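You operate a simulated robot arm through the tools that you are given. There is no shell and no other tool.

You are at the controls of a simulated robot arm. One attempt, no reset.

TASK
Wax the middle of the beech board's top.
Fine: lay the lid beside the tin; pad back on its mat, lid back on the tin. A coat counts when it lies all over at full strength: go over it till it gets no stronger.

The check looks at the end state, three seconds after you hand in, the way a careful person would. Anything else that was tipped, shoved, dropped, spilled or broken makes it a failure. Lids that push on must go on centred and level and be pressed home; caps that screw on are set level and turned clockwise until they are tight.

THE ROBOT
A 6-joint arm with a two-finger parallel gripper, fixed in place. Base frame: the origin is on the floor under the middle of its stand, x ahead of it, y to its left, z up; the work surface is at about z = 0.9. Lengths are in m, angles in rad, forces in N, time in s.
With the tool pointing down near the work surface it reaches from about 0.24 to 0.64 m from the base axis. Its first joint turns from -1.152 to 1.152 rad. Payload 2.7 kg.
The tool frame sits at the grasp point between the pads (the TCP): z along the fingers, y along the line on which they close. The tips reach 0.023 m beyond it. The gripper opens to 0.094 m. The fingers are 0.038 m wide and 0.01 m thick; the gripper's body (0.054 by 0.096 m) begins 0.039 m behind the TCP.
Orientation is that of the tool frame in the base frame, as [roll, pitch, yaw] about the fixed x, y, z axes, in that order (R = Rz(yaw) Ry(pitch) Rx(roll)). With the fingers straight down and closing along the base's y, the tool's x points along the base's -x, its y along +y and its z along -z.

THE INTERFACE
- The arm moves only by the tool jog_arm. Its argument "deltas" is a list of rows, each a list of 7 numbers: the closure, from 0 (fully open) to 1 (shut), then the shift along the tool's x, y, z in units of 250 mm (1.0 is 250 mm), then the turn, a rotation vector about the tool's x, y, z in units of 180 degrees (1.0 is 180 degrees). In form: [[grip, dx, dy, dz, rx, ry, rz], ...]. A call has 1 to 20 rows; each row is the pose to reach, as a shift and turn from the pose commanded when the call began, along the tool's axes at that moment. A call with a number of a shift or a turn outside -1 to 1 is refused whole. Each row takes 0.2 s and may step no farther than 0.05 m and 0.15 rad from the row before; otherwise, or with a gripper value out of range, the whole call is refused. Where a pose cannot be reached the arm comes as near as it can. A force on the tool above 40 N (or 10 N above the force at the start of the call, whichever is more), or a blocked arm, ends the call early, and 0.2 s more pass. Each finger travels about 0.045 m/s and halts on what it meets, pressing with about 27 N; the grip force reading is that of the motor and also rises with nothing between the fingers. The clock runs only during rows and for 0.2 s after the last one: add rows that repeat a pose to give the fingers time. The reply holds the time, the measured pose of the TCP, the force on the tool along the base axes, the opening and the grip force, in the units named above and with some noise, with the torque about the TCP (base axes, N m) and any sound that the robot's microphone picked up.
- Cameras (640 x 400 px; columns grow to the right, rows downward): "scene" is fixed at [0.0753, -0.4272, 1.4166]; the picture's right is [0.80, -0.60, 0.00], its down [-0.28, -0.37, -0.89] and it looks along [0.54, 0.71, -0.46] (base axes); focal length 309 px, centre (320, 200). "wrist" rides on the gripper at [0.086, 0.016, -0.075] in the tool frame; the picture's right is [-0.18, 0.98, 0.00], its down [-0.58, -0.11, -0.81] and it looks along [-0.79, -0.15, 0.59] (tool axes); focal length 243 px, centre (320, 200). There is no depth. A picture from a camera that has moved, and an enlarged one, comes with that camera's place and axes in the base frame and with its lens.
- get_image(camera): a new picture of that camera. The clock stands still meanwhile.
- close_up(camera, box): a new picture of the part [left, top, right, bottom] of that camera's present view, enlarged. The clock stands still meanwhile.
- finish_job(): hands the job in; it is judged then, once.

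Nothing tells you positions but the pictures and the camera data. Unless the task says otherwise, let go and move clear before handing in.

The tools are called after "Call:" as name(argument=value, ...) on one line, values as JSON. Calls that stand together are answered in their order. jog_arm: Moves the arm, as the interface text tells. Its arguments: {"type":"object","properties":{"deltas":{"type":"array"}},"required":["deltas"]} The other tools are called the same way: get_image (camera) takes a picture; close_up (camera, box) takes an enlarged picture of a part of a camera's view; finish_job () hands the job in.

At the start:

```text
time_s: 0.0
eef_pos: [0.3585, 0.2124, 1.2386]
ee_rot: [3.14, -0.002, -3.141]
wrist_force: [0.3, -0.2, 0.0]
torque: [0.0, 0.02, -0.02]
gripper_width: 0.0943
grip_force: 0.1
```

scene: 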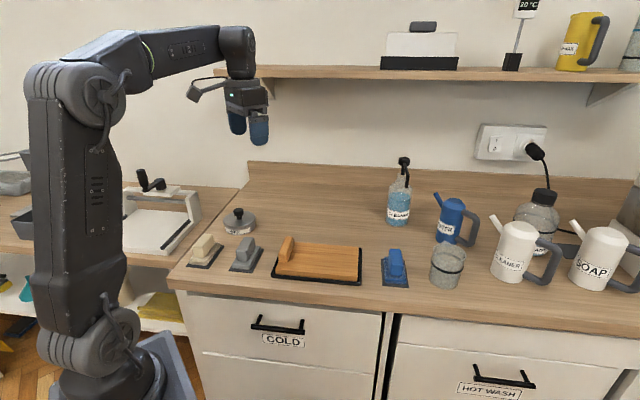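
wrist: 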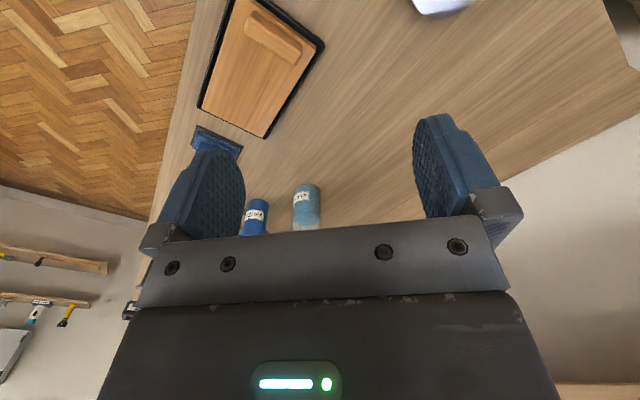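

I see a bench with a board on a black tray, three handled blocks/pads, a tin with a knob lid, and several bottles. I'll take close-ups to identify them before moving.

Call:
close_up(camera="scene", box=[170, 190, 290, 290])

Call:
close_up(camera="scene", box=[260, 220, 420, 300])

Call:
close_up(camera="scene", box=[370, 140, 640, 300])

Call:
close_up(camera="wrist", box=[140, 0, 480, 240])

Call:
close_up(camera="scene", box=[200, 190, 280, 240])

```text
4.00 times, centred on (230, 240) of scene
camera zoom: at [0.0753, -0.4272, 1.4166], right [0.8, -0.6, 0.0], down [-0.28, -0.37, -0.89], along [0.54, 0.71, -0.46], focal length 1235 px, centre (680, 40)
```

zoom: 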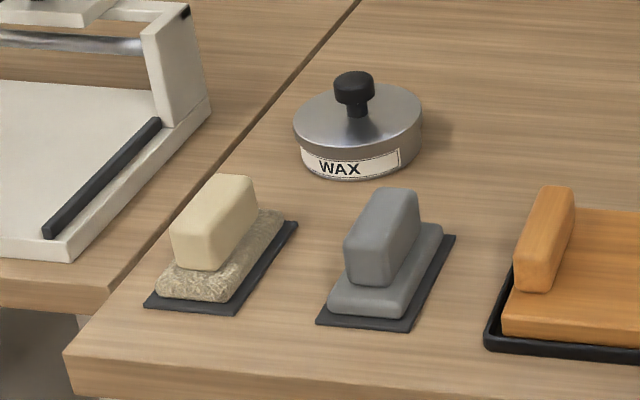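

```text
4.00 times, centred on (340, 260) of scene
camera zoom: at [0.0753, -0.4272, 1.4166], right [0.8, -0.6, 0.0], down [-0.28, -0.37, -0.89], along [0.54, 0.71, -0.46], focal length 1235 px, centre (240, -40)
```

zoom: 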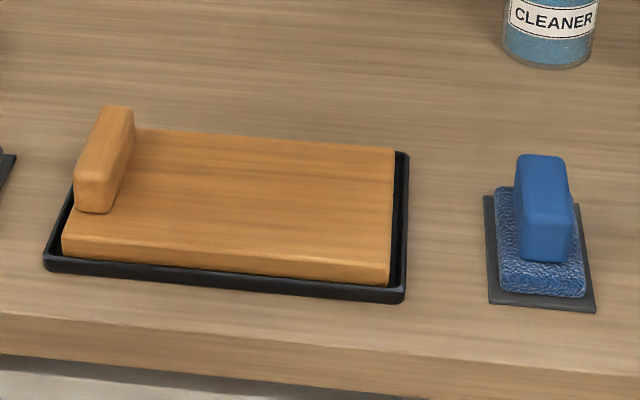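

```text
2.37 times, centred on (505, 220) of scene
camera zoom: at [0.0753, -0.4272, 1.4166], right [0.8, -0.6, 0.0], down [-0.28, -0.37, -0.89], along [0.54, 0.71, -0.46], focal length 732 px, centre (-118, 153)
```

zoom: 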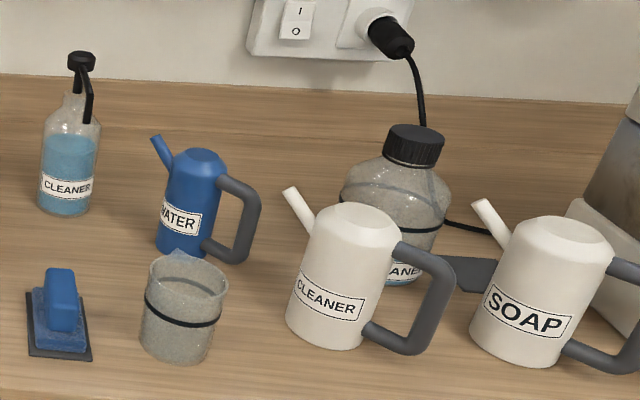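

```text
1.67 times, centred on (310, 120) of wrist
camera zoom: at [0.2716, 0.2284, 1.3143], right [0.18, 0.98, 0.0], down [0.58, -0.11, 0.81], along [0.79, -0.15, -0.59], focal length 404 px, centre (337, 333)
```

zoom: 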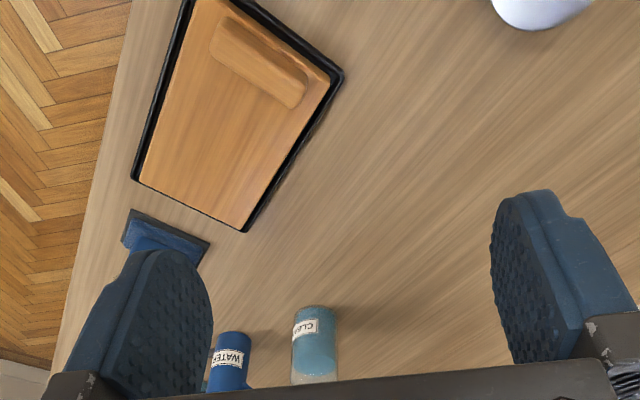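

```text
8.00 times, centred on (240, 215) of scene
camera zoom: at [0.0753, -0.4272, 1.4166], right [0.8, -0.6, 0.0], down [-0.28, -0.37, -0.89], along [0.54, 0.71, -0.46], focal length 2470 px, centre (960, 80)
```

zoom: 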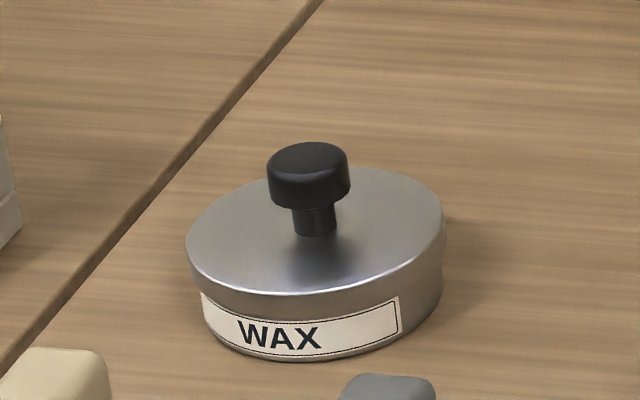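

I see a WAX tin with a knobbed lid at about (0.35, 0.33), and beige, grey and blue pads on dark mats turned about 45° from my base. The board sits in a black tray around (0.45, 0.07). First I'll turn the wrist camera to look at the tin and pads more closely.

Call:
jog_arm(deltas=[[0, 0.039, 0.025, 0.026, 0, 0, -0.042], [0, 0.078, 0.05, 0.052, 0, 0, -0.084], [0, 0.117, 0.075, 0.078, 0, 0, -0.126], [0, 0.156, 0.1, 0.104, 0, 0, -0.168], [0, 0.195, 0.125, 0.13, 0, 0, -0.21], [0, 0.234, 0.15, 0.154, 0, 0, -0.25]])

Call:
get_image(camera="wrist")

```text
time_s: 1.4
eef_pos: [0.2987, 0.2493, 1.2011]
ee_rot: [3.141, 0.0, -2.354]
wrist_force: [0.0, 0.4, 0.0]
torque: [-0.02, 0.02, -0.01]
gripper_width: 0.0941
grip_force: 0.1
```

```text
taken
camera wrist: at [0.2265, 0.2001, 1.2753], right [-0.57, 0.82, 0.0], down [0.49, 0.33, 0.81], along [0.66, 0.46, -0.59], focal length 243 px, centre (320, 200)
```

wrist: 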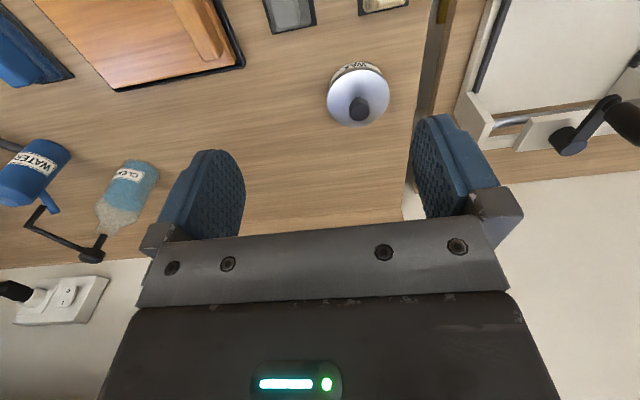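

The tin is visible but the pads fall at the frame edge. I'll back the arm off along the tool's x to get the pads into view.

Call:
jog_arm(deltas=[[0, 0.15, 0, 0, 0, 0, 0], [0, 0.3, 0, 0, 0, 0, 0], [0, 0.4, 0, 0.1, 0, 0, 0]])

Call:
get_image(camera="wrist")

Call:
close_up(camera="wrist", box=[220, 0, 460, 150])

Call:
close_up(camera="wrist", box=[0, 0, 240, 150])

```text
time_s: 2.2
eef_pos: [0.228, 0.1782, 1.1757]
ee_rot: [3.141, 0.001, -2.356]
wrist_force: [-0.3, 0.5, -0.8]
torque: [-0.01, 0.04, 0.01]
gripper_width: 0.0939
grip_force: 0.1
```

```text
taken
camera wrist: at [0.1557, 0.1279, 1.251], right [-0.57, 0.82, 0.0], down [0.49, 0.33, 0.81], along [0.67, 0.46, -0.59], focal length 243 px, centre (320, 200)
```

wrist: 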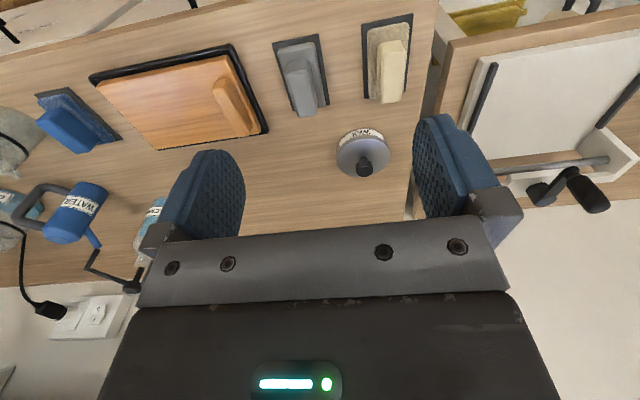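

```text
2.67 times, centred on (340, 75) of wrist
camera zoom: at [0.1557, 0.1279, 1.251], right [-0.57, 0.82, 0.0], down [0.49, 0.33, 0.81], along [0.67, 0.46, -0.59], focal length 647 px, centre (267, 533)
```

zoom: 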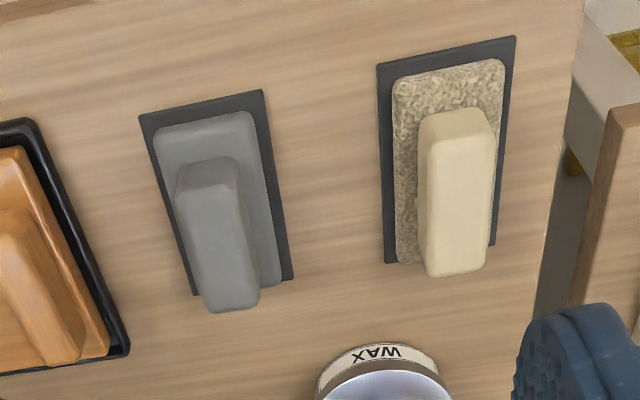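

```text
2.67 times, centred on (120, 75) of wrist
camera zoom: at [0.1557, 0.1279, 1.251], right [-0.57, 0.82, 0.0], down [0.49, 0.33, 0.81], along [0.67, 0.46, -0.59], focal length 647 px, centre (853, 533)
```

zoom: 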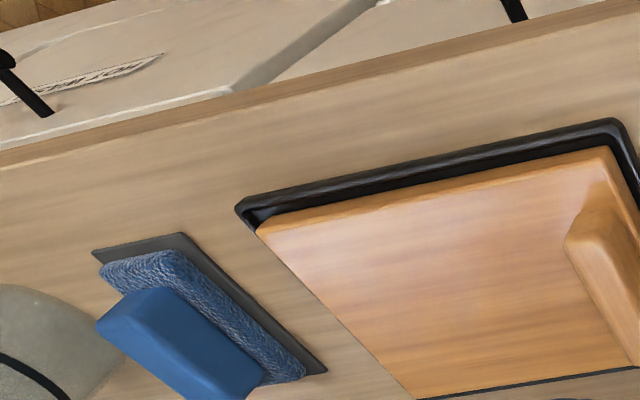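

The beige pad has a fleecy sole, the grey one is smooth and the blue one is looped. I'll zoom in further on each sole before choosing.

Call:
close_up(camera="scene", box=[185, 225, 225, 275])

Call:
close_up(camera="scene", box=[225, 230, 265, 275])

Call:
close_up(camera="scene", box=[375, 240, 415, 290])

Call:
close_up(camera="wrist", box=[80, 30, 280, 155])

Call:
close_up(camera="scene", box=[0, 130, 210, 330])

```text
8.00 times, centred on (205, 250) of scene
camera zoom: at [0.0753, -0.4272, 1.4166], right [0.8, -0.6, 0.0], down [-0.28, -0.37, -0.89], along [0.54, 0.71, -0.46], focal length 2470 px, centre (1240, -200)
```

zoom: 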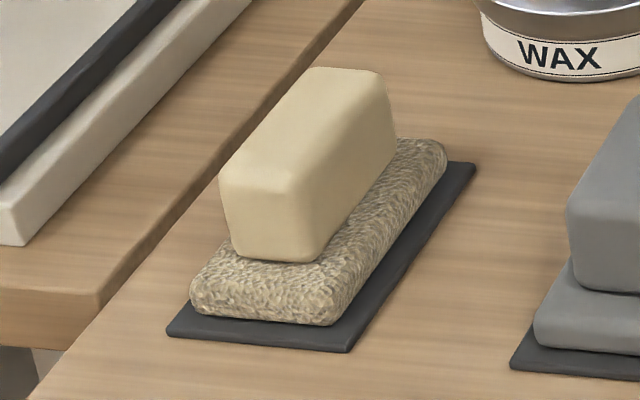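

```text
8.89 times, centred on (245, 252) of scene
camera zoom: at [0.0753, -0.4272, 1.4166], right [0.8, -0.6, 0.0], down [-0.28, -0.37, -0.89], along [0.54, 0.71, -0.46], focal length 2744 px, centre (987, -267)
```

zoom: 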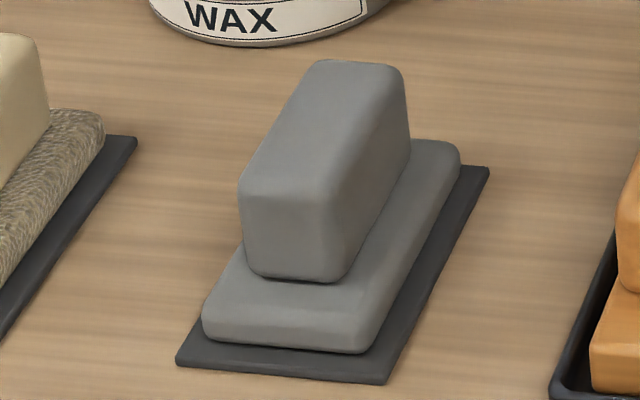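

```text
8.00 times, centred on (395, 265) of scene
camera zoom: at [0.0753, -0.4272, 1.4166], right [0.8, -0.6, 0.0], down [-0.28, -0.37, -0.89], along [0.54, 0.71, -0.46], focal length 2470 px, centre (-280, -320)
```

zoom: 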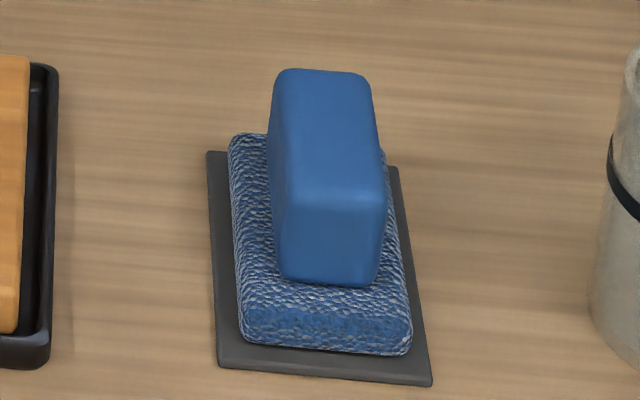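

```text
3.20 times, centred on (180, 92) of wrist
camera zoom: at [0.1557, 0.1279, 1.251], right [-0.57, 0.82, 0.0], down [0.49, 0.33, 0.81], along [0.67, 0.46, -0.59], focal length 776 px, centre (768, 544)
```

zoom: 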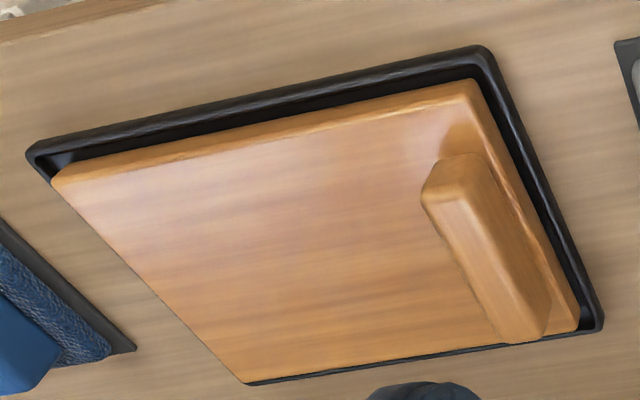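

```text
2.00 times, centred on (105, 230) of scene
camera zoom: at [0.0753, -0.4272, 1.4166], right [0.8, -0.6, 0.0], down [-0.28, -0.37, -0.89], along [0.54, 0.71, -0.46], focal length 618 px, centre (750, 140)
```

zoom: 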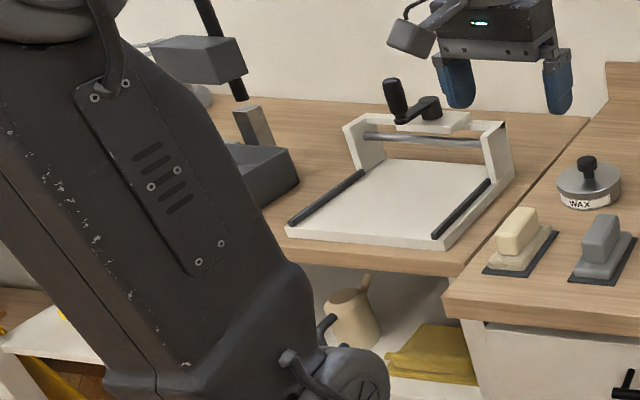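

The beige sole looks fleecy, grey plain and blue looped. I'll take much tighter views of the soles, and of the board surface, to be sure of the materials.

Call:
close_up(camera="scene", box=[235, 258, 255, 275])

Call:
close_up(camera="scene", box=[194, 250, 214, 268])

Call:
close_up(camera="scene", box=[382, 268, 402, 288])

Call:
close_up(camera="wrist", box=[270, 30, 330, 70])

Call:
close_up(camera="wrist", box=[360, 10, 420, 50])

```text
16.00 times, centred on (245, 266) of scene
camera zoom: at [0.0753, -0.4272, 1.4166], right [0.8, -0.6, 0.0], down [-0.28, -0.37, -0.89], along [0.54, 0.71, -0.46], focal length 4940 px, centre (1520, -864)
```

zoom: 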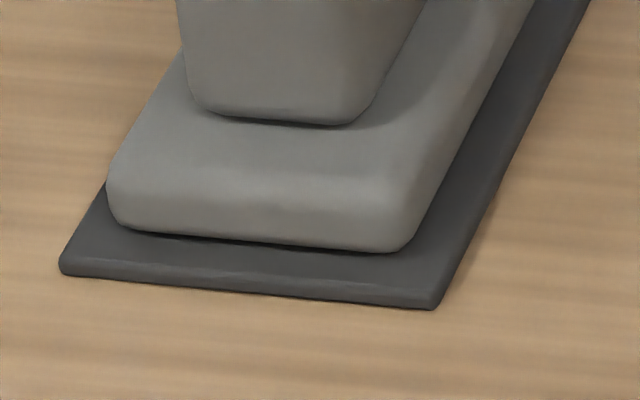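

```text
16.00 times, centred on (204, 259) of scene
camera zoom: at [0.0753, -0.4272, 1.4166], right [0.8, -0.6, 0.0], down [-0.28, -0.37, -0.89], along [0.54, 0.71, -0.46], focal length 4940 px, centre (2176, -744)
```

zoom: 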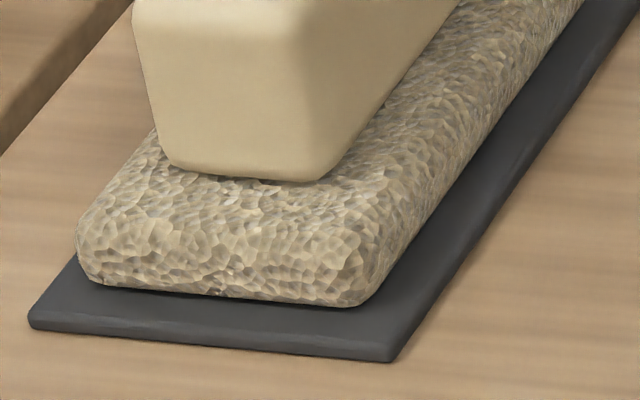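

```text
16.00 times, centred on (392, 278) of scene
camera zoom: at [0.0753, -0.4272, 1.4166], right [0.8, -0.6, 0.0], down [-0.28, -0.37, -0.89], along [0.54, 0.71, -0.46], focal length 4940 px, centre (-832, -1048)
```

zoom: 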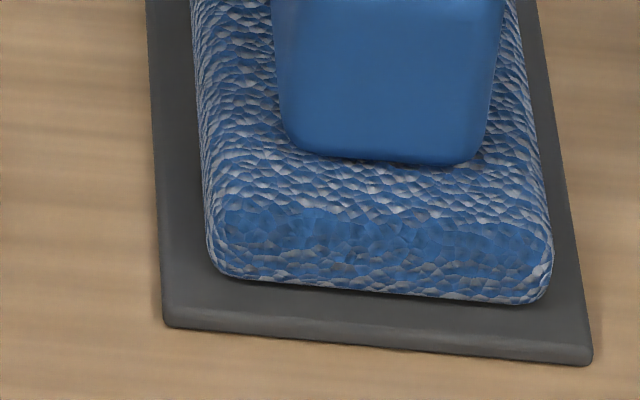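

```text
10.00 times, centred on (300, 50) of wrist
camera zoom: at [0.1557, 0.1279, 1.251], right [-0.57, 0.82, 0.0], down [0.49, 0.33, 0.81], along [0.67, 0.46, -0.59], focal length 2426 px, centre (520, 1700)
```

zoom: 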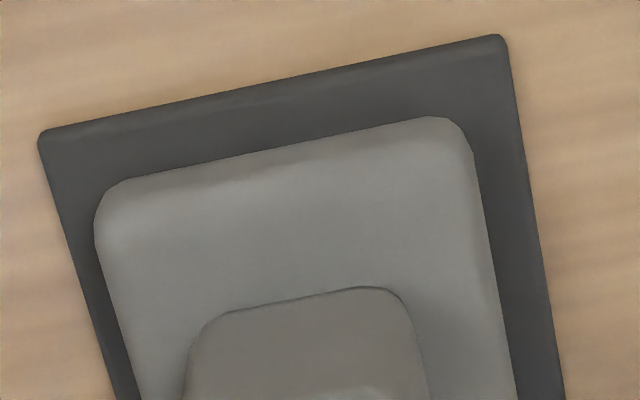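

```text
10.00 times, centred on (390, 30) of wrist
camera zoom: at [0.1557, 0.1279, 1.251], right [-0.57, 0.82, 0.0], down [0.49, 0.33, 0.81], along [0.67, 0.46, -0.59], focal length 2426 px, centre (-380, 1900)
```

zoom: 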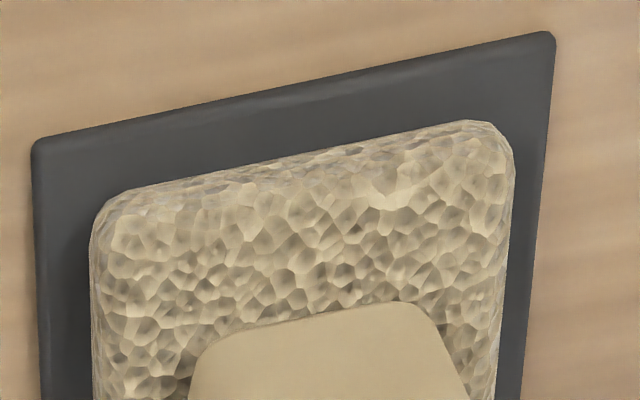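

Positions so far: beige pad about (0.236, 0.293), grey about (0.317, 0.212), blue about (0.584, -0.062), all at 45°. Next I'll swing over to see the board and the blue pad from nearby.

Call:
jog_arm(deltas=[[0, 0, -0.17, 0, 0, 0, 0], [0, 0, -0.34, 0, 0, 0, 0], [0, 0, -0.51, 0, 0, 0, 0], [0, 0, -0.68, 0, 0, 0, 0], [0, 0, -0.85, 0, 0, 0, 0], [0, 0, -1.0, 0, 0, 0, 0]])

Call:
get_image(camera="wrist")

```text
time_s: 3.6
eef_pos: [0.4065, 0.0002, 1.1746]
ee_rot: [3.141, 0.0, -2.355]
wrist_force: [0.4, 0.6, -0.2]
torque: [-0.01, 0.04, -0.03]
gripper_width: 0.0941
grip_force: 0.0
```

```text
taken
camera wrist: at [0.3333, -0.0489, 1.2488], right [-0.57, 0.82, 0.0], down [0.49, 0.33, 0.81], along [0.67, 0.46, -0.59], focal length 243 px, centre (320, 200)
```

wrist: 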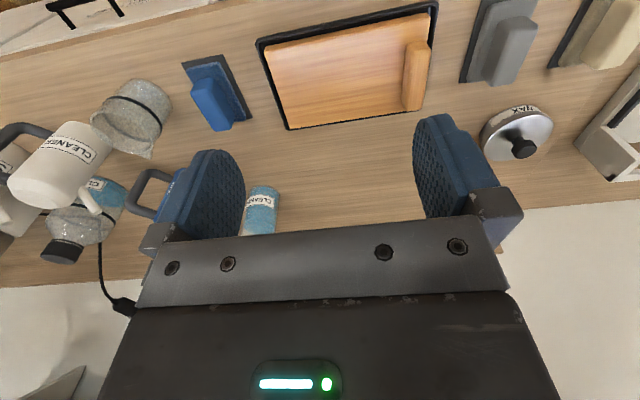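

Call:
close_up(camera="wrist", box=[175, 45, 265, 135])

Call:
close_up(camera="wrist", box=[250, 0, 450, 130])

Call:
close_up(camera="wrist", box=[180, 55, 220, 85])

Call:
close_up(camera="wrist", box=[450, 0, 640, 170])

```text
4.44 times, centred on (220, 90) of wrist
camera zoom: at [0.3333, -0.0489, 1.2488], right [-0.57, 0.82, 0.0], down [0.49, 0.33, 0.81], along [0.67, 0.46, -0.59], focal length 1078 px, centre (764, 689)
```

zoom: 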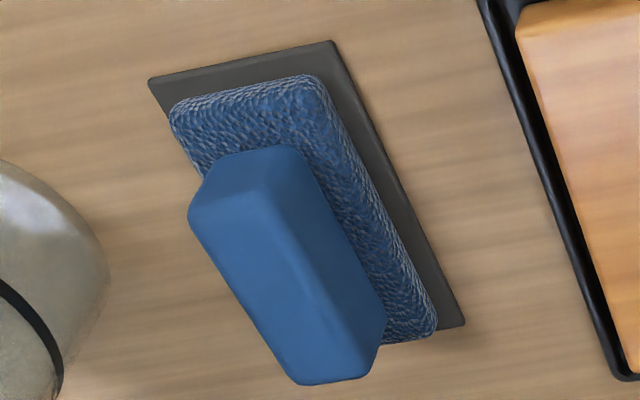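

```text
3.08 times, centred on (350, 65) of wrist
camera zoom: at [0.3333, -0.0489, 1.2488], right [-0.57, 0.82, 0.0], down [0.49, 0.33, 0.81], along [0.67, 0.46, -0.59], focal length 746 px, centre (228, 615)
```

zoom: 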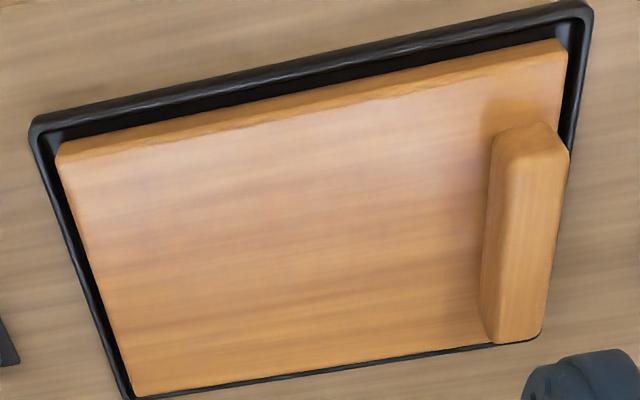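

```text
13.33 times, centred on (200, 70) of wrist
camera zoom: at [0.3333, -0.0489, 1.2488], right [-0.57, 0.82, 0.0], down [0.49, 0.33, 0.81], along [0.67, 0.46, -0.59], focal length 3235 px, centre (1920, 1933)
```

zoom: 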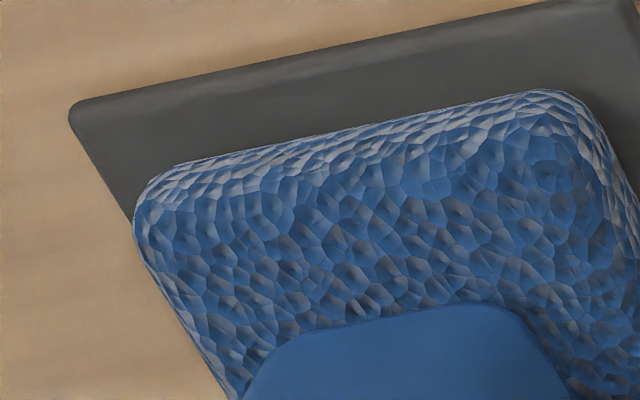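

```text
2.35 times, centred on (545, 85) of wrist
camera zoom: at [0.3333, -0.0489, 1.2488], right [-0.57, 0.82, 0.0], down [0.49, 0.33, 0.81], along [0.67, 0.46, -0.59], focal length 571 px, centre (-209, 471)
```

zoom: 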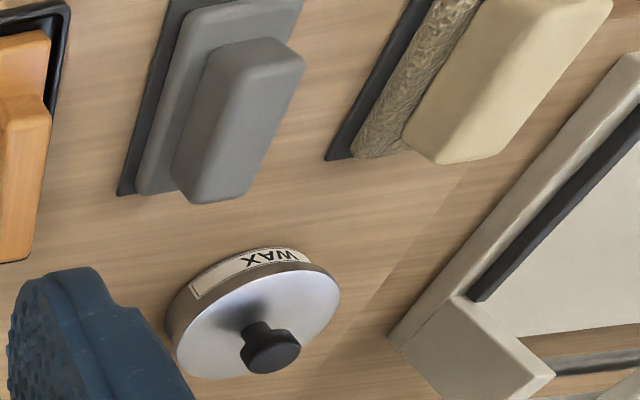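

Beige and blue share a cellular fleece/sponge texture, and grey is smooth. I'll open the tin first, since that is needed anyway and lets me see the wax, so I'm moving above the tin to fix the knob's position.

Call:
jog_arm(deltas=[[0, -0.067, 0.158, 0, 0, 0, 0], [0, -0.133, 0.317, 0, 0, 0, 0], [0, -0.2, 0.475, 0, 0, 0, 0], [0, -0.267, 0.633, 0, 0, 0, 0], [0, -0.333, 0.792, 0, 0, 0, 0], [0, -0.4, 0.95, 0, 0, 0, 0]])

Call:
jog_arm(deltas=[[0, -0.15, 0.05, 0.05, 0, 0, 0], [0, -0.3, 0.1, 0.1, 0, 0, 0], [0, -0.432, 0.136, 0.2, 0, 0, 0], [0, -0.432, 0.136, 0.302, 0, 0, 0]])

Call:
get_image(camera="wrist")

```text
time_s: 5.0
eef_pos: [0.3053, 0.2417, 1.178]
ee_rot: [-3.142, 0.0, -2.356]
wrist_force: [0.0, -0.1, 0.0]
torque: [-0.02, 0.01, -0.04]
gripper_width: 0.0938
grip_force: 0.1
```

```text
time_s: 6.0
eef_pos: [0.3621, 0.3387, 1.1001]
ee_rot: [3.142, -0.001, -2.356]
wrist_force: [-0.7, 0.8, 0.8]
torque: [-0.02, 0.0, 0.02]
gripper_width: 0.094
grip_force: 0.1
```

```text
taken
camera wrist: at [0.2892, 0.2894, 1.1753], right [-0.56, 0.83, 0.0], down [0.49, 0.33, 0.81], along [0.67, 0.46, -0.59], focal length 243 px, centre (320, 200)
```

wrist: 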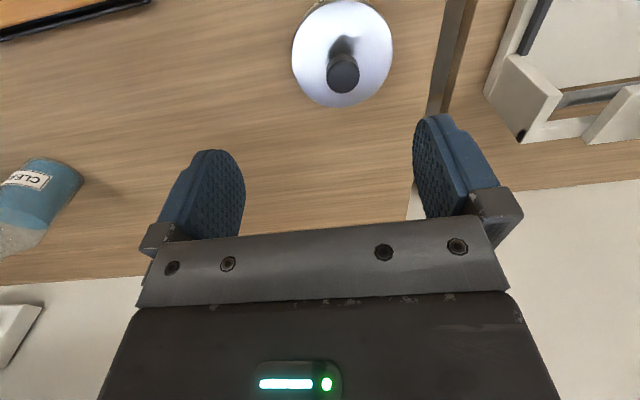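

Call:
close_up(camera="wrist", box=[270, 0, 430, 110])

Call:
get_image(camera="scene")

Call:
close_up(camera="scene", box=[190, 140, 290, 240])

```text
3.64 times, centred on (350, 55) of wrist
camera zoom: at [0.2892, 0.2894, 1.1753], right [-0.56, 0.83, 0.0], down [0.49, 0.33, 0.81], along [0.67, 0.46, -0.59], focal length 882 px, centre (211, 727)
```

zoom: 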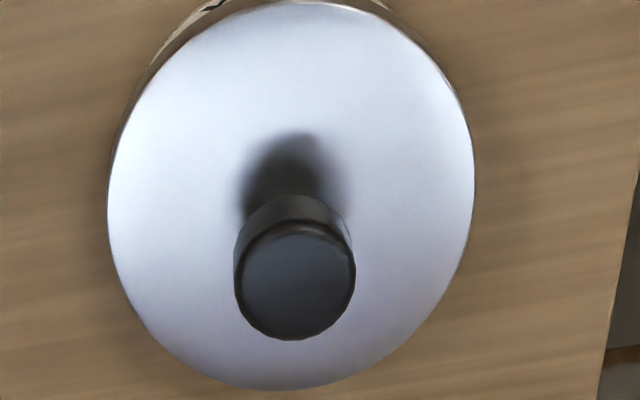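

```text
taken
```

scene: 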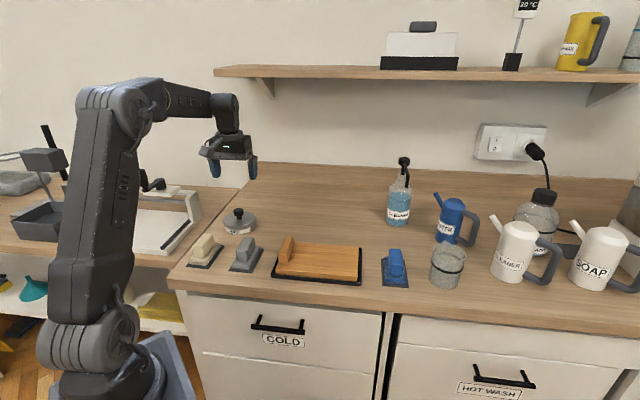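

```text
4.00 times, centred on (240, 190) of scene
camera zoom: at [0.0753, -0.4271, 1.4166], right [0.8, -0.6, 0.0], down [-0.28, -0.37, -0.89], along [0.54, 0.71, -0.46], focal length 1235 px, centre (640, 240)
```

zoom: 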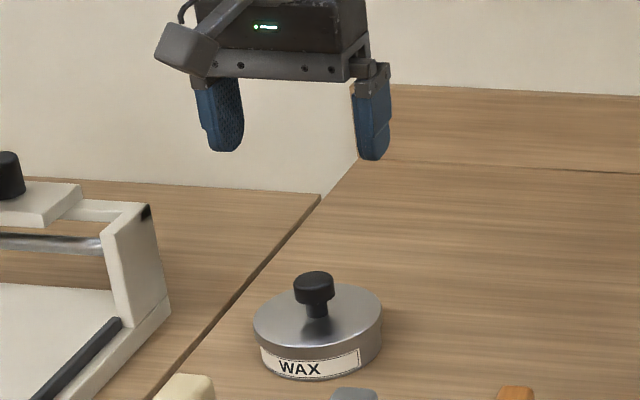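

Combining both views, the knob axis is at about (0.367, 0.367), with the lid top near z 0.936 and the knob top near 0.967. I'll move above it and check the alignment before descending.

Call:
jog_arm(deltas=[[0, -0.05, 0.03, 0.1, 0, 0, 0], [0, -0.0945, 0.064, 0.2, 0, 0, 0], [0, -0.0945, 0.064, 0.28, 0, 0, 0]])

Call:
get_image(camera="wrist")

Call:
close_up(camera="scene", box=[190, 140, 290, 240])

```text
time_s: 6.8
eef_pos: [0.3654, 0.3684, 1.0303]
ee_rot: [-3.141, 0.002, -2.356]
wrist_force: [0.0, -0.7, 0.4]
torque: [-0.01, 0.02, -0.01]
gripper_width: 0.0939
grip_force: 0.1
```

```text
taken
camera wrist: at [0.2925, 0.3197, 1.1047], right [-0.56, 0.83, 0.0], down [0.49, 0.33, 0.81], along [0.67, 0.46, -0.59], focal length 243 px, centre (320, 200)
```

wrist: 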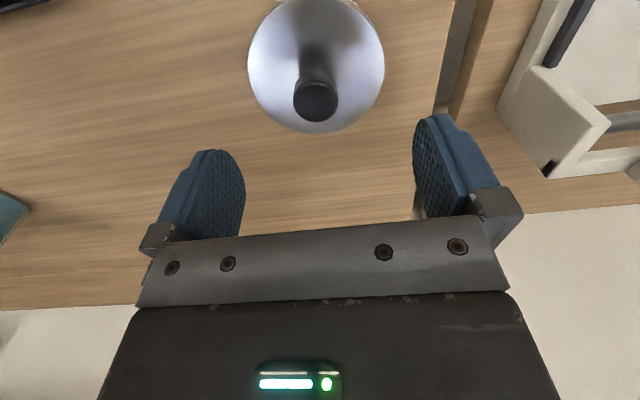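

```text
4.00 times, centred on (240, 190) of scene
camera zoom: at [0.0753, -0.4271, 1.4166], right [0.8, -0.6, 0.0], down [-0.28, -0.37, -0.89], along [0.54, 0.71, -0.46], focal length 1235 px, centre (640, 240)
```

zoom: 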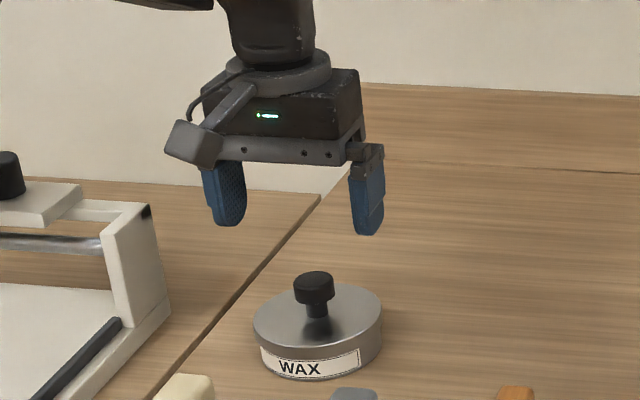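

The alignment is within about 3 mm, so I'll correct that and descend to just above the lid with the fingers open. Then I'll look again before closing.

Call:
jog_arm(deltas=[[0, 0.002, -0.0113, 0.1, 0, 0, 0], [0, 0.002, -0.0113, 0.18, 0, 0, 0], [0, 0.002, -0.0113, 0.253, 0, 0, 0]])

Call:
close_up(camera="scene", box=[200, 170, 290, 240])

Call:
get_image(camera="wrist")

```text
time_s: 7.6
eef_pos: [0.3678, 0.3664, 0.9676]
ee_rot: [-3.14, 0.0, -2.356]
wrist_force: [-0.9, -0.6, -0.2]
torque: [0.01, 0.02, -0.01]
gripper_width: 0.0938
grip_force: 0.1
```

```text
5.71 times, centred on (245, 205) of scene
camera zoom: at [0.0753, -0.4272, 1.4166], right [0.8, -0.6, 0.0], down [-0.28, -0.37, -0.89], along [0.54, 0.71, -0.46], focal length 1764 px, centre (749, 171)
```

zoom: 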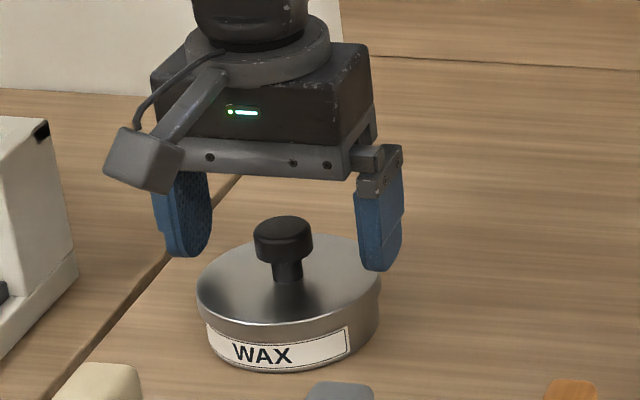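

```text
taken
camera wrist: at [0.2961, 0.3175, 1.0423], right [-0.56, 0.83, 0.0], down [0.49, 0.33, 0.81], along [0.67, 0.46, -0.59], focal length 243 px, centre (320, 200)
```

wrist: 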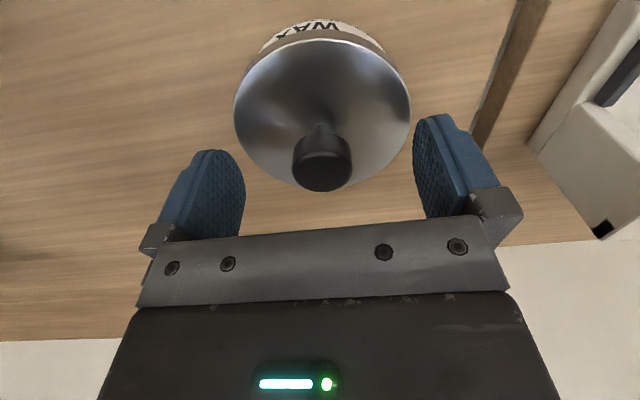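

The fingers straddle the knob symmetrically and clear the lid. Now I'll close on the knob and hold still.

Call:
jog_arm(deltas=[[0.4, 0, 0, 0, 0, 0, 0], [0.7, 0, 0, 0, 0, 0, 0], [1, 0, 0, 0, 0, 0, 0], [1, 0, 0, 0, 0, 0, 0], [1, 0, 0, 0, 0, 0, 0], [1, 0, 0, 0, 0, 0, 0]])

Call:
close_up(camera="scene", box=[200, 170, 290, 240])

```text
time_s: 9.0
eef_pos: [0.3678, 0.3663, 0.9692]
ee_rot: [-3.141, 0.001, -2.357]
wrist_force: [0.0, -0.4, -0.4]
torque: [-0.01, 0.02, -0.01]
gripper_width: 0.0278
grip_force: 27.0
heard: snap
```

```text
5.71 times, centred on (245, 205) of scene
camera zoom: at [0.0753, -0.4272, 1.4166], right [0.8, -0.6, 0.0], down [-0.28, -0.37, -0.89], along [0.54, 0.71, -0.46], focal length 1764 px, centre (749, 171)
```

zoom: 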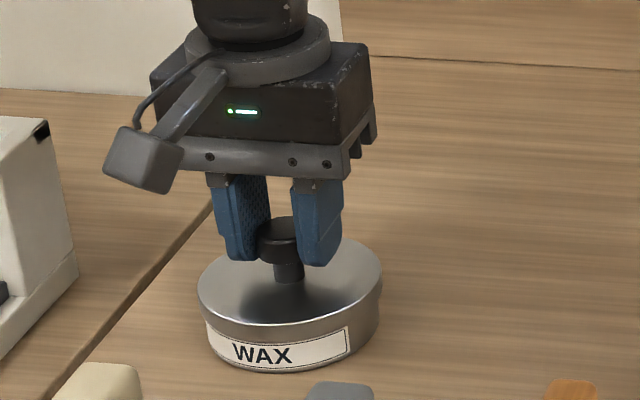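

I have the knob, at 27.8 mm wide, and heard a snap. I'll pull straight up gently and watch the force.

Call:
jog_arm(deltas=[[1, 0, 0, -0.01, 0, 0, 0], [1, 0, 0, -0.02, 0, 0, 0], [1, 0, 0, -0.03, 0, 0, 0], [1, 0, 0, -0.04, 0, 0, 0]])

Call:
close_up(camera="scene", box=[200, 170, 290, 240])

```text
time_s: 10.0
eef_pos: [0.3676, 0.3656, 0.9765]
ee_rot: [-3.141, 0.001, -2.357]
wrist_force: [1.2, 0.7, -0.8]
torque: [0.03, 0.0, 0.01]
gripper_width: 0.0279
grip_force: 27.3
```

```text
5.71 times, centred on (245, 205) of scene
camera zoom: at [0.0753, -0.4272, 1.4166], right [0.8, -0.6, 0.0], down [-0.28, -0.37, -0.89], along [0.54, 0.71, -0.46], focal length 1764 px, centre (749, 171)
```

zoom: 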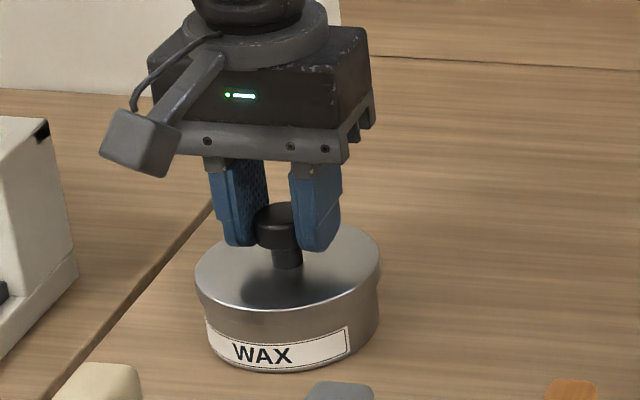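

The lid is rising freely while the tin stays put. I'll lift it higher and look inside.

Call:
jog_arm(deltas=[[1, 0, 0, -0.06, 0, 0, 0], [1, 0, 0, -0.16, 0, 0, 0], [1, 0, 0, -0.3, 0, 0, 0], [1, 0, 0, -0.4, 0, 0, 0]])

Call:
close_up(camera="scene", box=[190, 130, 310, 240])

Call:
get_image(camera="wrist")

```text
time_s: 11.0
eef_pos: [0.3689, 0.3656, 1.0788]
ee_rot: [-3.141, 0.001, -2.357]
wrist_force: [0.3, 0.2, 0.4]
torque: [0.0, 0.0, -0.01]
gripper_width: 0.0279
grip_force: 27.2
```

```text
3.64 times, centred on (250, 185) of scene
camera zoom: at [0.0753, -0.4272, 1.4166], right [0.8, -0.6, 0.0], down [-0.28, -0.37, -0.89], along [0.54, 0.71, -0.46], focal length 1123 px, centre (574, 254)
```

zoom: 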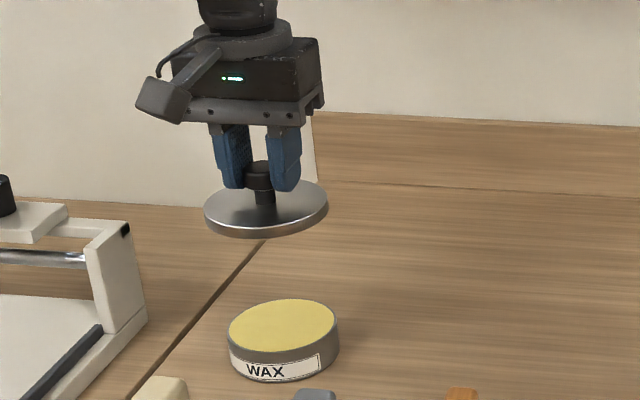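

```text
taken
camera wrist: at [0.2957, 0.3167, 1.1538], right [-0.56, 0.83, 0.0], down [0.49, 0.33, 0.81], along [0.67, 0.46, -0.59], focal length 243 px, centre (320, 200)
```

wrist: 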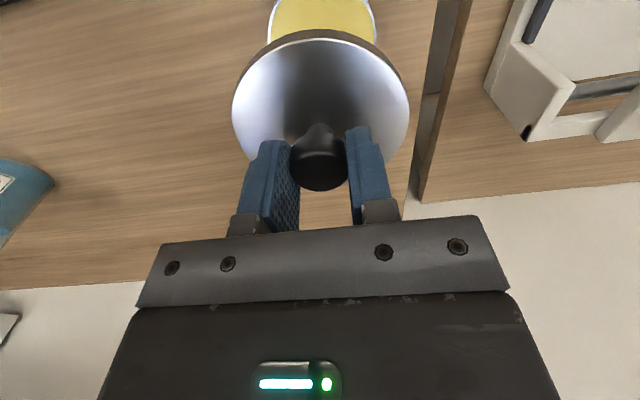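

The wax is yellow and nearly flush with the tin's rim, so a pad can be pressed straight onto it. I'll carry the lid to the clear bench spot right of the tin, around (0.46, 0.29), and hover there.

Call:
jog_arm(deltas=[[1, -0.014, -0.157, 0, 0, 0, 0], [1, -0.028, -0.314, 0, 0, 0, 0], [1, -0.0424, -0.4707, 0, 0, 0, 0], [1, -0.0424, -0.4707, 0.15, 0, 0, 0], [1, -0.0424, -0.4707, 0.3, 0, 0, 0], [1, -0.0424, -0.4707, 0.42, 0, 0, 0]])

Call:
close_up(camera="scene", box=[210, 150, 350, 260])

Call:
get_image(camera="wrist")

```text
time_s: 12.4
eef_pos: [0.4589, 0.2907, 0.9714]
ee_rot: [-3.141, 0.001, -2.355]
wrist_force: [0.0, -0.7, -0.6]
torque: [0.01, 0.01, 0.01]
gripper_width: 0.0278
grip_force: 27.3
```

```text
3.64 times, centred on (280, 205) of scene
camera zoom: at [0.0753, -0.4272, 1.4166], right [0.8, -0.6, 0.0], down [-0.28, -0.37, -0.89], along [0.54, 0.71, -0.46], focal length 1123 px, centre (466, 182)
```

zoom: 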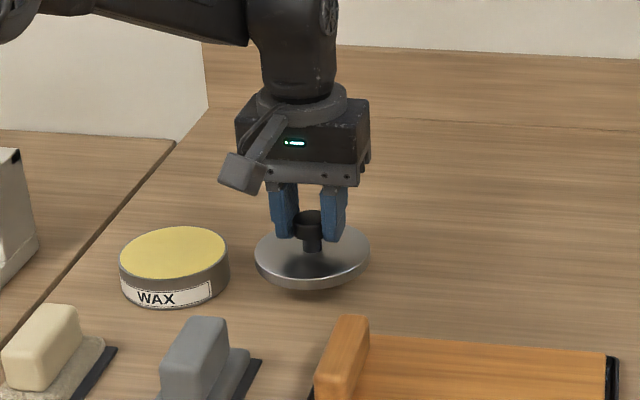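

```text
taken
camera wrist: at [0.3861, 0.2419, 1.0462], right [-0.57, 0.82, 0.0], down [0.49, 0.33, 0.81], along [0.67, 0.46, -0.59], focal length 243 px, centre (320, 200)
```

wrist: 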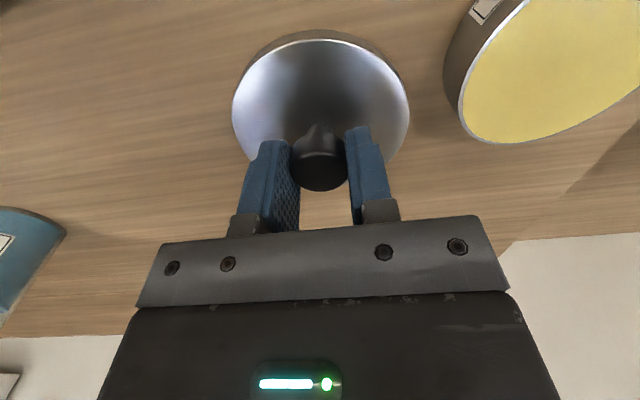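

The lid hovers about 3 cm above clear bench, about 1.5 cm clear of the tin. I'll lower it in small steps, watching for contact force.

Call:
jog_arm(deltas=[[1, 0, 0, 0.03, 0, 0, 0], [1, 0, 0, 0.06, 0, 0, 0], [1, 0, 0, 0.076, 0, 0, 0]])

Call:
close_up(camera="scene", box=[250, 190, 310, 240])

```text
time_s: 13.2
eef_pos: [0.4586, 0.2917, 0.9525]
ee_rot: [3.141, -0.002, -2.356]
wrist_force: [-0.7, -0.1, 0.4]
torque: [-0.01, -0.01, 0.0]
gripper_width: 0.0277
grip_force: 27.0
```

```text
8.00 times, centred on (280, 215) of scene
camera zoom: at [0.0753, -0.4272, 1.4166], right [0.8, -0.6, 0.0], down [-0.28, -0.37, -0.89], along [0.54, 0.71, -0.46], focal length 2470 px, centre (640, 80)
```

zoom: 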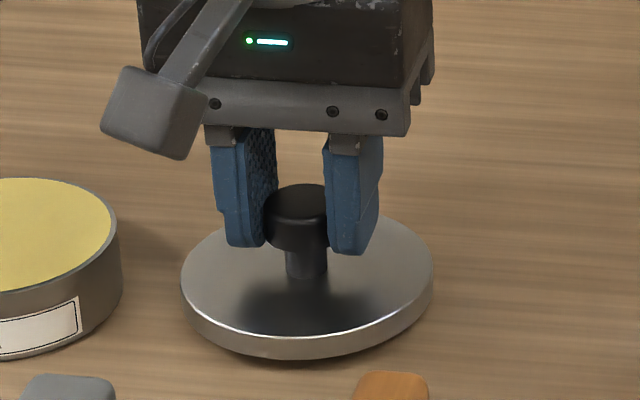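

There's about 1 cm to go. I'll lower in 2 mm steps.

Call:
jog_arm(deltas=[[1, 0, 0, 0.008, 0, 0, 0], [1, 0, 0, 0.016, 0, 0, 0], [1, 0, 0, 0.024, 0, 0, 0], [1, 0, 0, 0.03, 0, 0, 0]])

Call:
jog_arm(deltas=[[1, 0, 0, 0.005, 0, 0, 0], [1, 0, 0, 0.01, 0, 0, 0]])

Call:
close_up(camera="scene", box=[250, 190, 310, 240])

```text
time_s: 14.2
eef_pos: [0.4584, 0.2916, 0.9456]
ee_rot: [-3.141, 0.0, -2.356]
wrist_force: [-0.1, 0.1, -0.3]
torque: [-0.03, 0.0, -0.01]
gripper_width: 0.0278
grip_force: 27.4
```

```text
time_s: 14.8
eef_pos: [0.4572, 0.291, 0.9452]
ee_rot: [-3.139, 0.001, -2.355]
wrist_force: [-4.6, -4.0, 19.0]
torque: [-0.31, 0.33, 0.0]
gripper_width: 0.0281
grip_force: 27.1
```

```text
8.00 times, centred on (280, 215) of scene
camera zoom: at [0.0749, -0.4275, 1.4166], right [0.8, -0.6, 0.0], down [-0.28, -0.37, -0.89], along [0.54, 0.71, -0.46], focal length 2470 px, centre (640, 80)
```

zoom: 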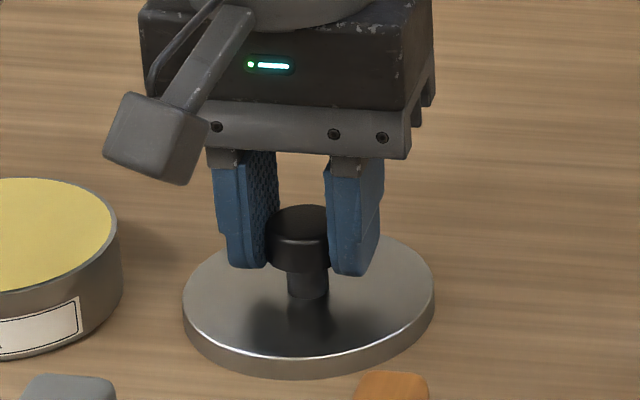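

The lid is on the bench, with 19 N felt at TCP z 0.945. I'll ease off 2.5 mm, open the fingers and rise clear.

Call:
jog_arm(deltas=[[1, 0, 0, -0.009, 0, 0, 0], [1, 0, 0, -0.009, 0, 0, 0]])

Call:
jog_arm(deltas=[[0.6, 0, 0, 0, 0, 0, 0], [0.4, 0, 0, 0, 0, 0, 0], [0.2, 0, 0, 0, 0, 0, 0], [0.1, 0, 0, 0, 0, 0, 0], [0.1, 0, 0, -0.08, 0, 0, 0], [0.1, 0, 0, -0.24, 0, 0, 0], [0.1, 0, 0, -0.4, 0, 0, 0], [0.1, 0, 0, -0.56, 0, 0, 0]])

Call:
get_image(camera="scene")

Call:
get_image(camera="wrist")

```text
time_s: 15.4
eef_pos: [0.458, 0.291, 0.9442]
ee_rot: [-3.14, 0.001, -2.356]
wrist_force: [3.4, 1.0, 4.7]
torque: [0.22, -0.28, -0.08]
gripper_width: 0.0278
grip_force: 27.5
```

```text
time_s: 17.2
eef_pos: [0.4595, 0.2876, 1.0857]
ee_rot: [3.14, -0.002, -2.357]
wrist_force: [0.5, 0.0, -0.1]
torque: [0.0, 0.0, 0.0]
gripper_width: 0.0845
grip_force: 0.1
```

```text
taken
```

scene: 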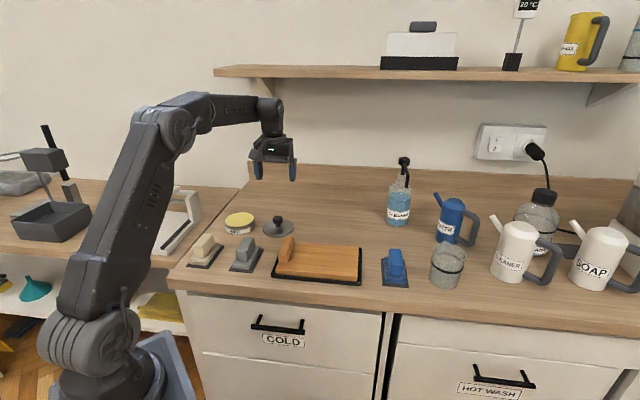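

```text
taken
camera wrist: at [0.3878, 0.2387, 1.1617], right [-0.56, 0.83, 0.0], down [0.49, 0.33, 0.81], along [0.67, 0.46, -0.59], focal length 243 px, centre (320, 200)
```

wrist: 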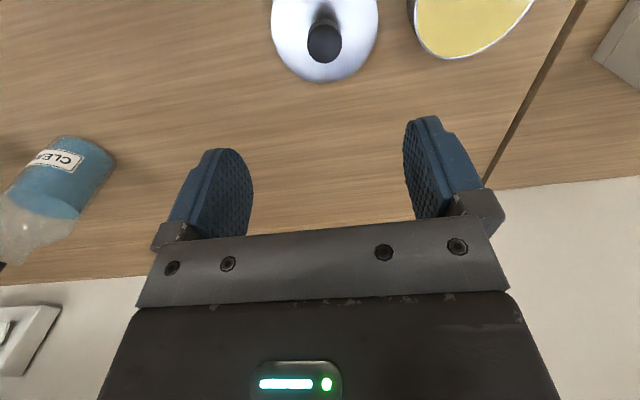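

The lid lies flat beside the tin. Next I'll hover over the beige pad to measure its handle.

Call:
jog_arm(deltas=[[0.1, 0.124, 0.13, 0, 0, 0, 0], [0.1, 0.247, 0.26, 0, 0, 0, 0], [0.1, 0.371, 0.39, 0, 0, 0, 0], [0.1, 0.494, 0.52, 0, 0, 0, 0], [0.1, 0.618, 0.649, 0, 0, 0, 0]])

Call:
get_image(camera="wrist")

Call:
close_up(camera="wrist", box=[260, 0, 440, 120])

Call:
close_up(camera="scene", box=[160, 180, 280, 290])

```text
time_s: 18.4
eef_pos: [0.231, 0.2986, 1.0816]
ee_rot: [3.141, 0.001, -2.359]
wrist_force: [0.6, 1.1, -1.0]
torque: [0.03, 0.0, -0.02]
gripper_width: 0.0844
grip_force: 0.1
```

```text
taken
camera wrist: at [0.1594, 0.2495, 1.1567], right [-0.56, 0.83, 0.0], down [0.49, 0.33, 0.81], along [0.67, 0.46, -0.59], focal length 243 px, centre (320, 200)
```

wrist: 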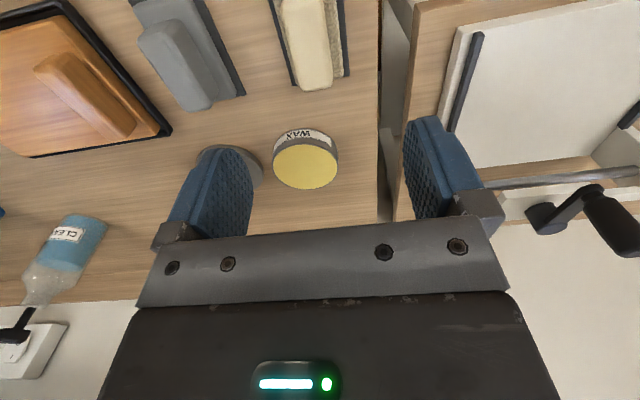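

```text
3.33 times, centred on (350, 60) of wrist
camera zoom: at [0.1594, 0.2495, 1.1567], right [-0.56, 0.83, 0.0], down [0.49, 0.33, 0.81], along [0.67, 0.46, -0.59], focal length 809 px, centre (220, 667)
```

zoom: 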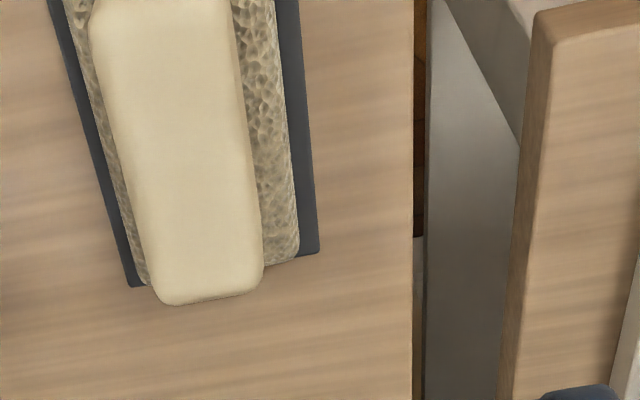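

```text
3.64 times, centred on (220, 235) of scene
camera zoom: at [0.0753, -0.4272, 1.4166], right [0.8, -0.6, 0.0], down [-0.28, -0.37, -0.89], along [0.54, 0.71, -0.46], focal length 1123 px, centre (684, 73)
```

zoom: 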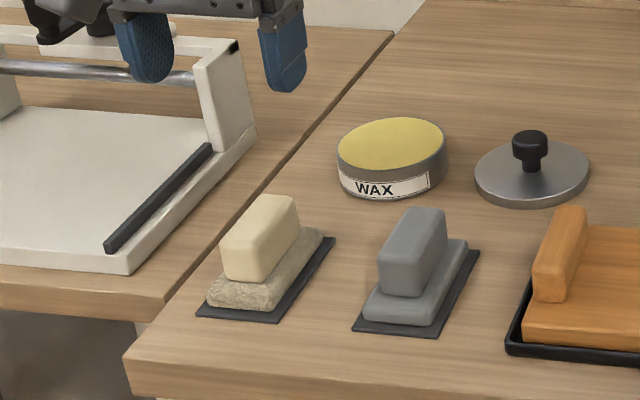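

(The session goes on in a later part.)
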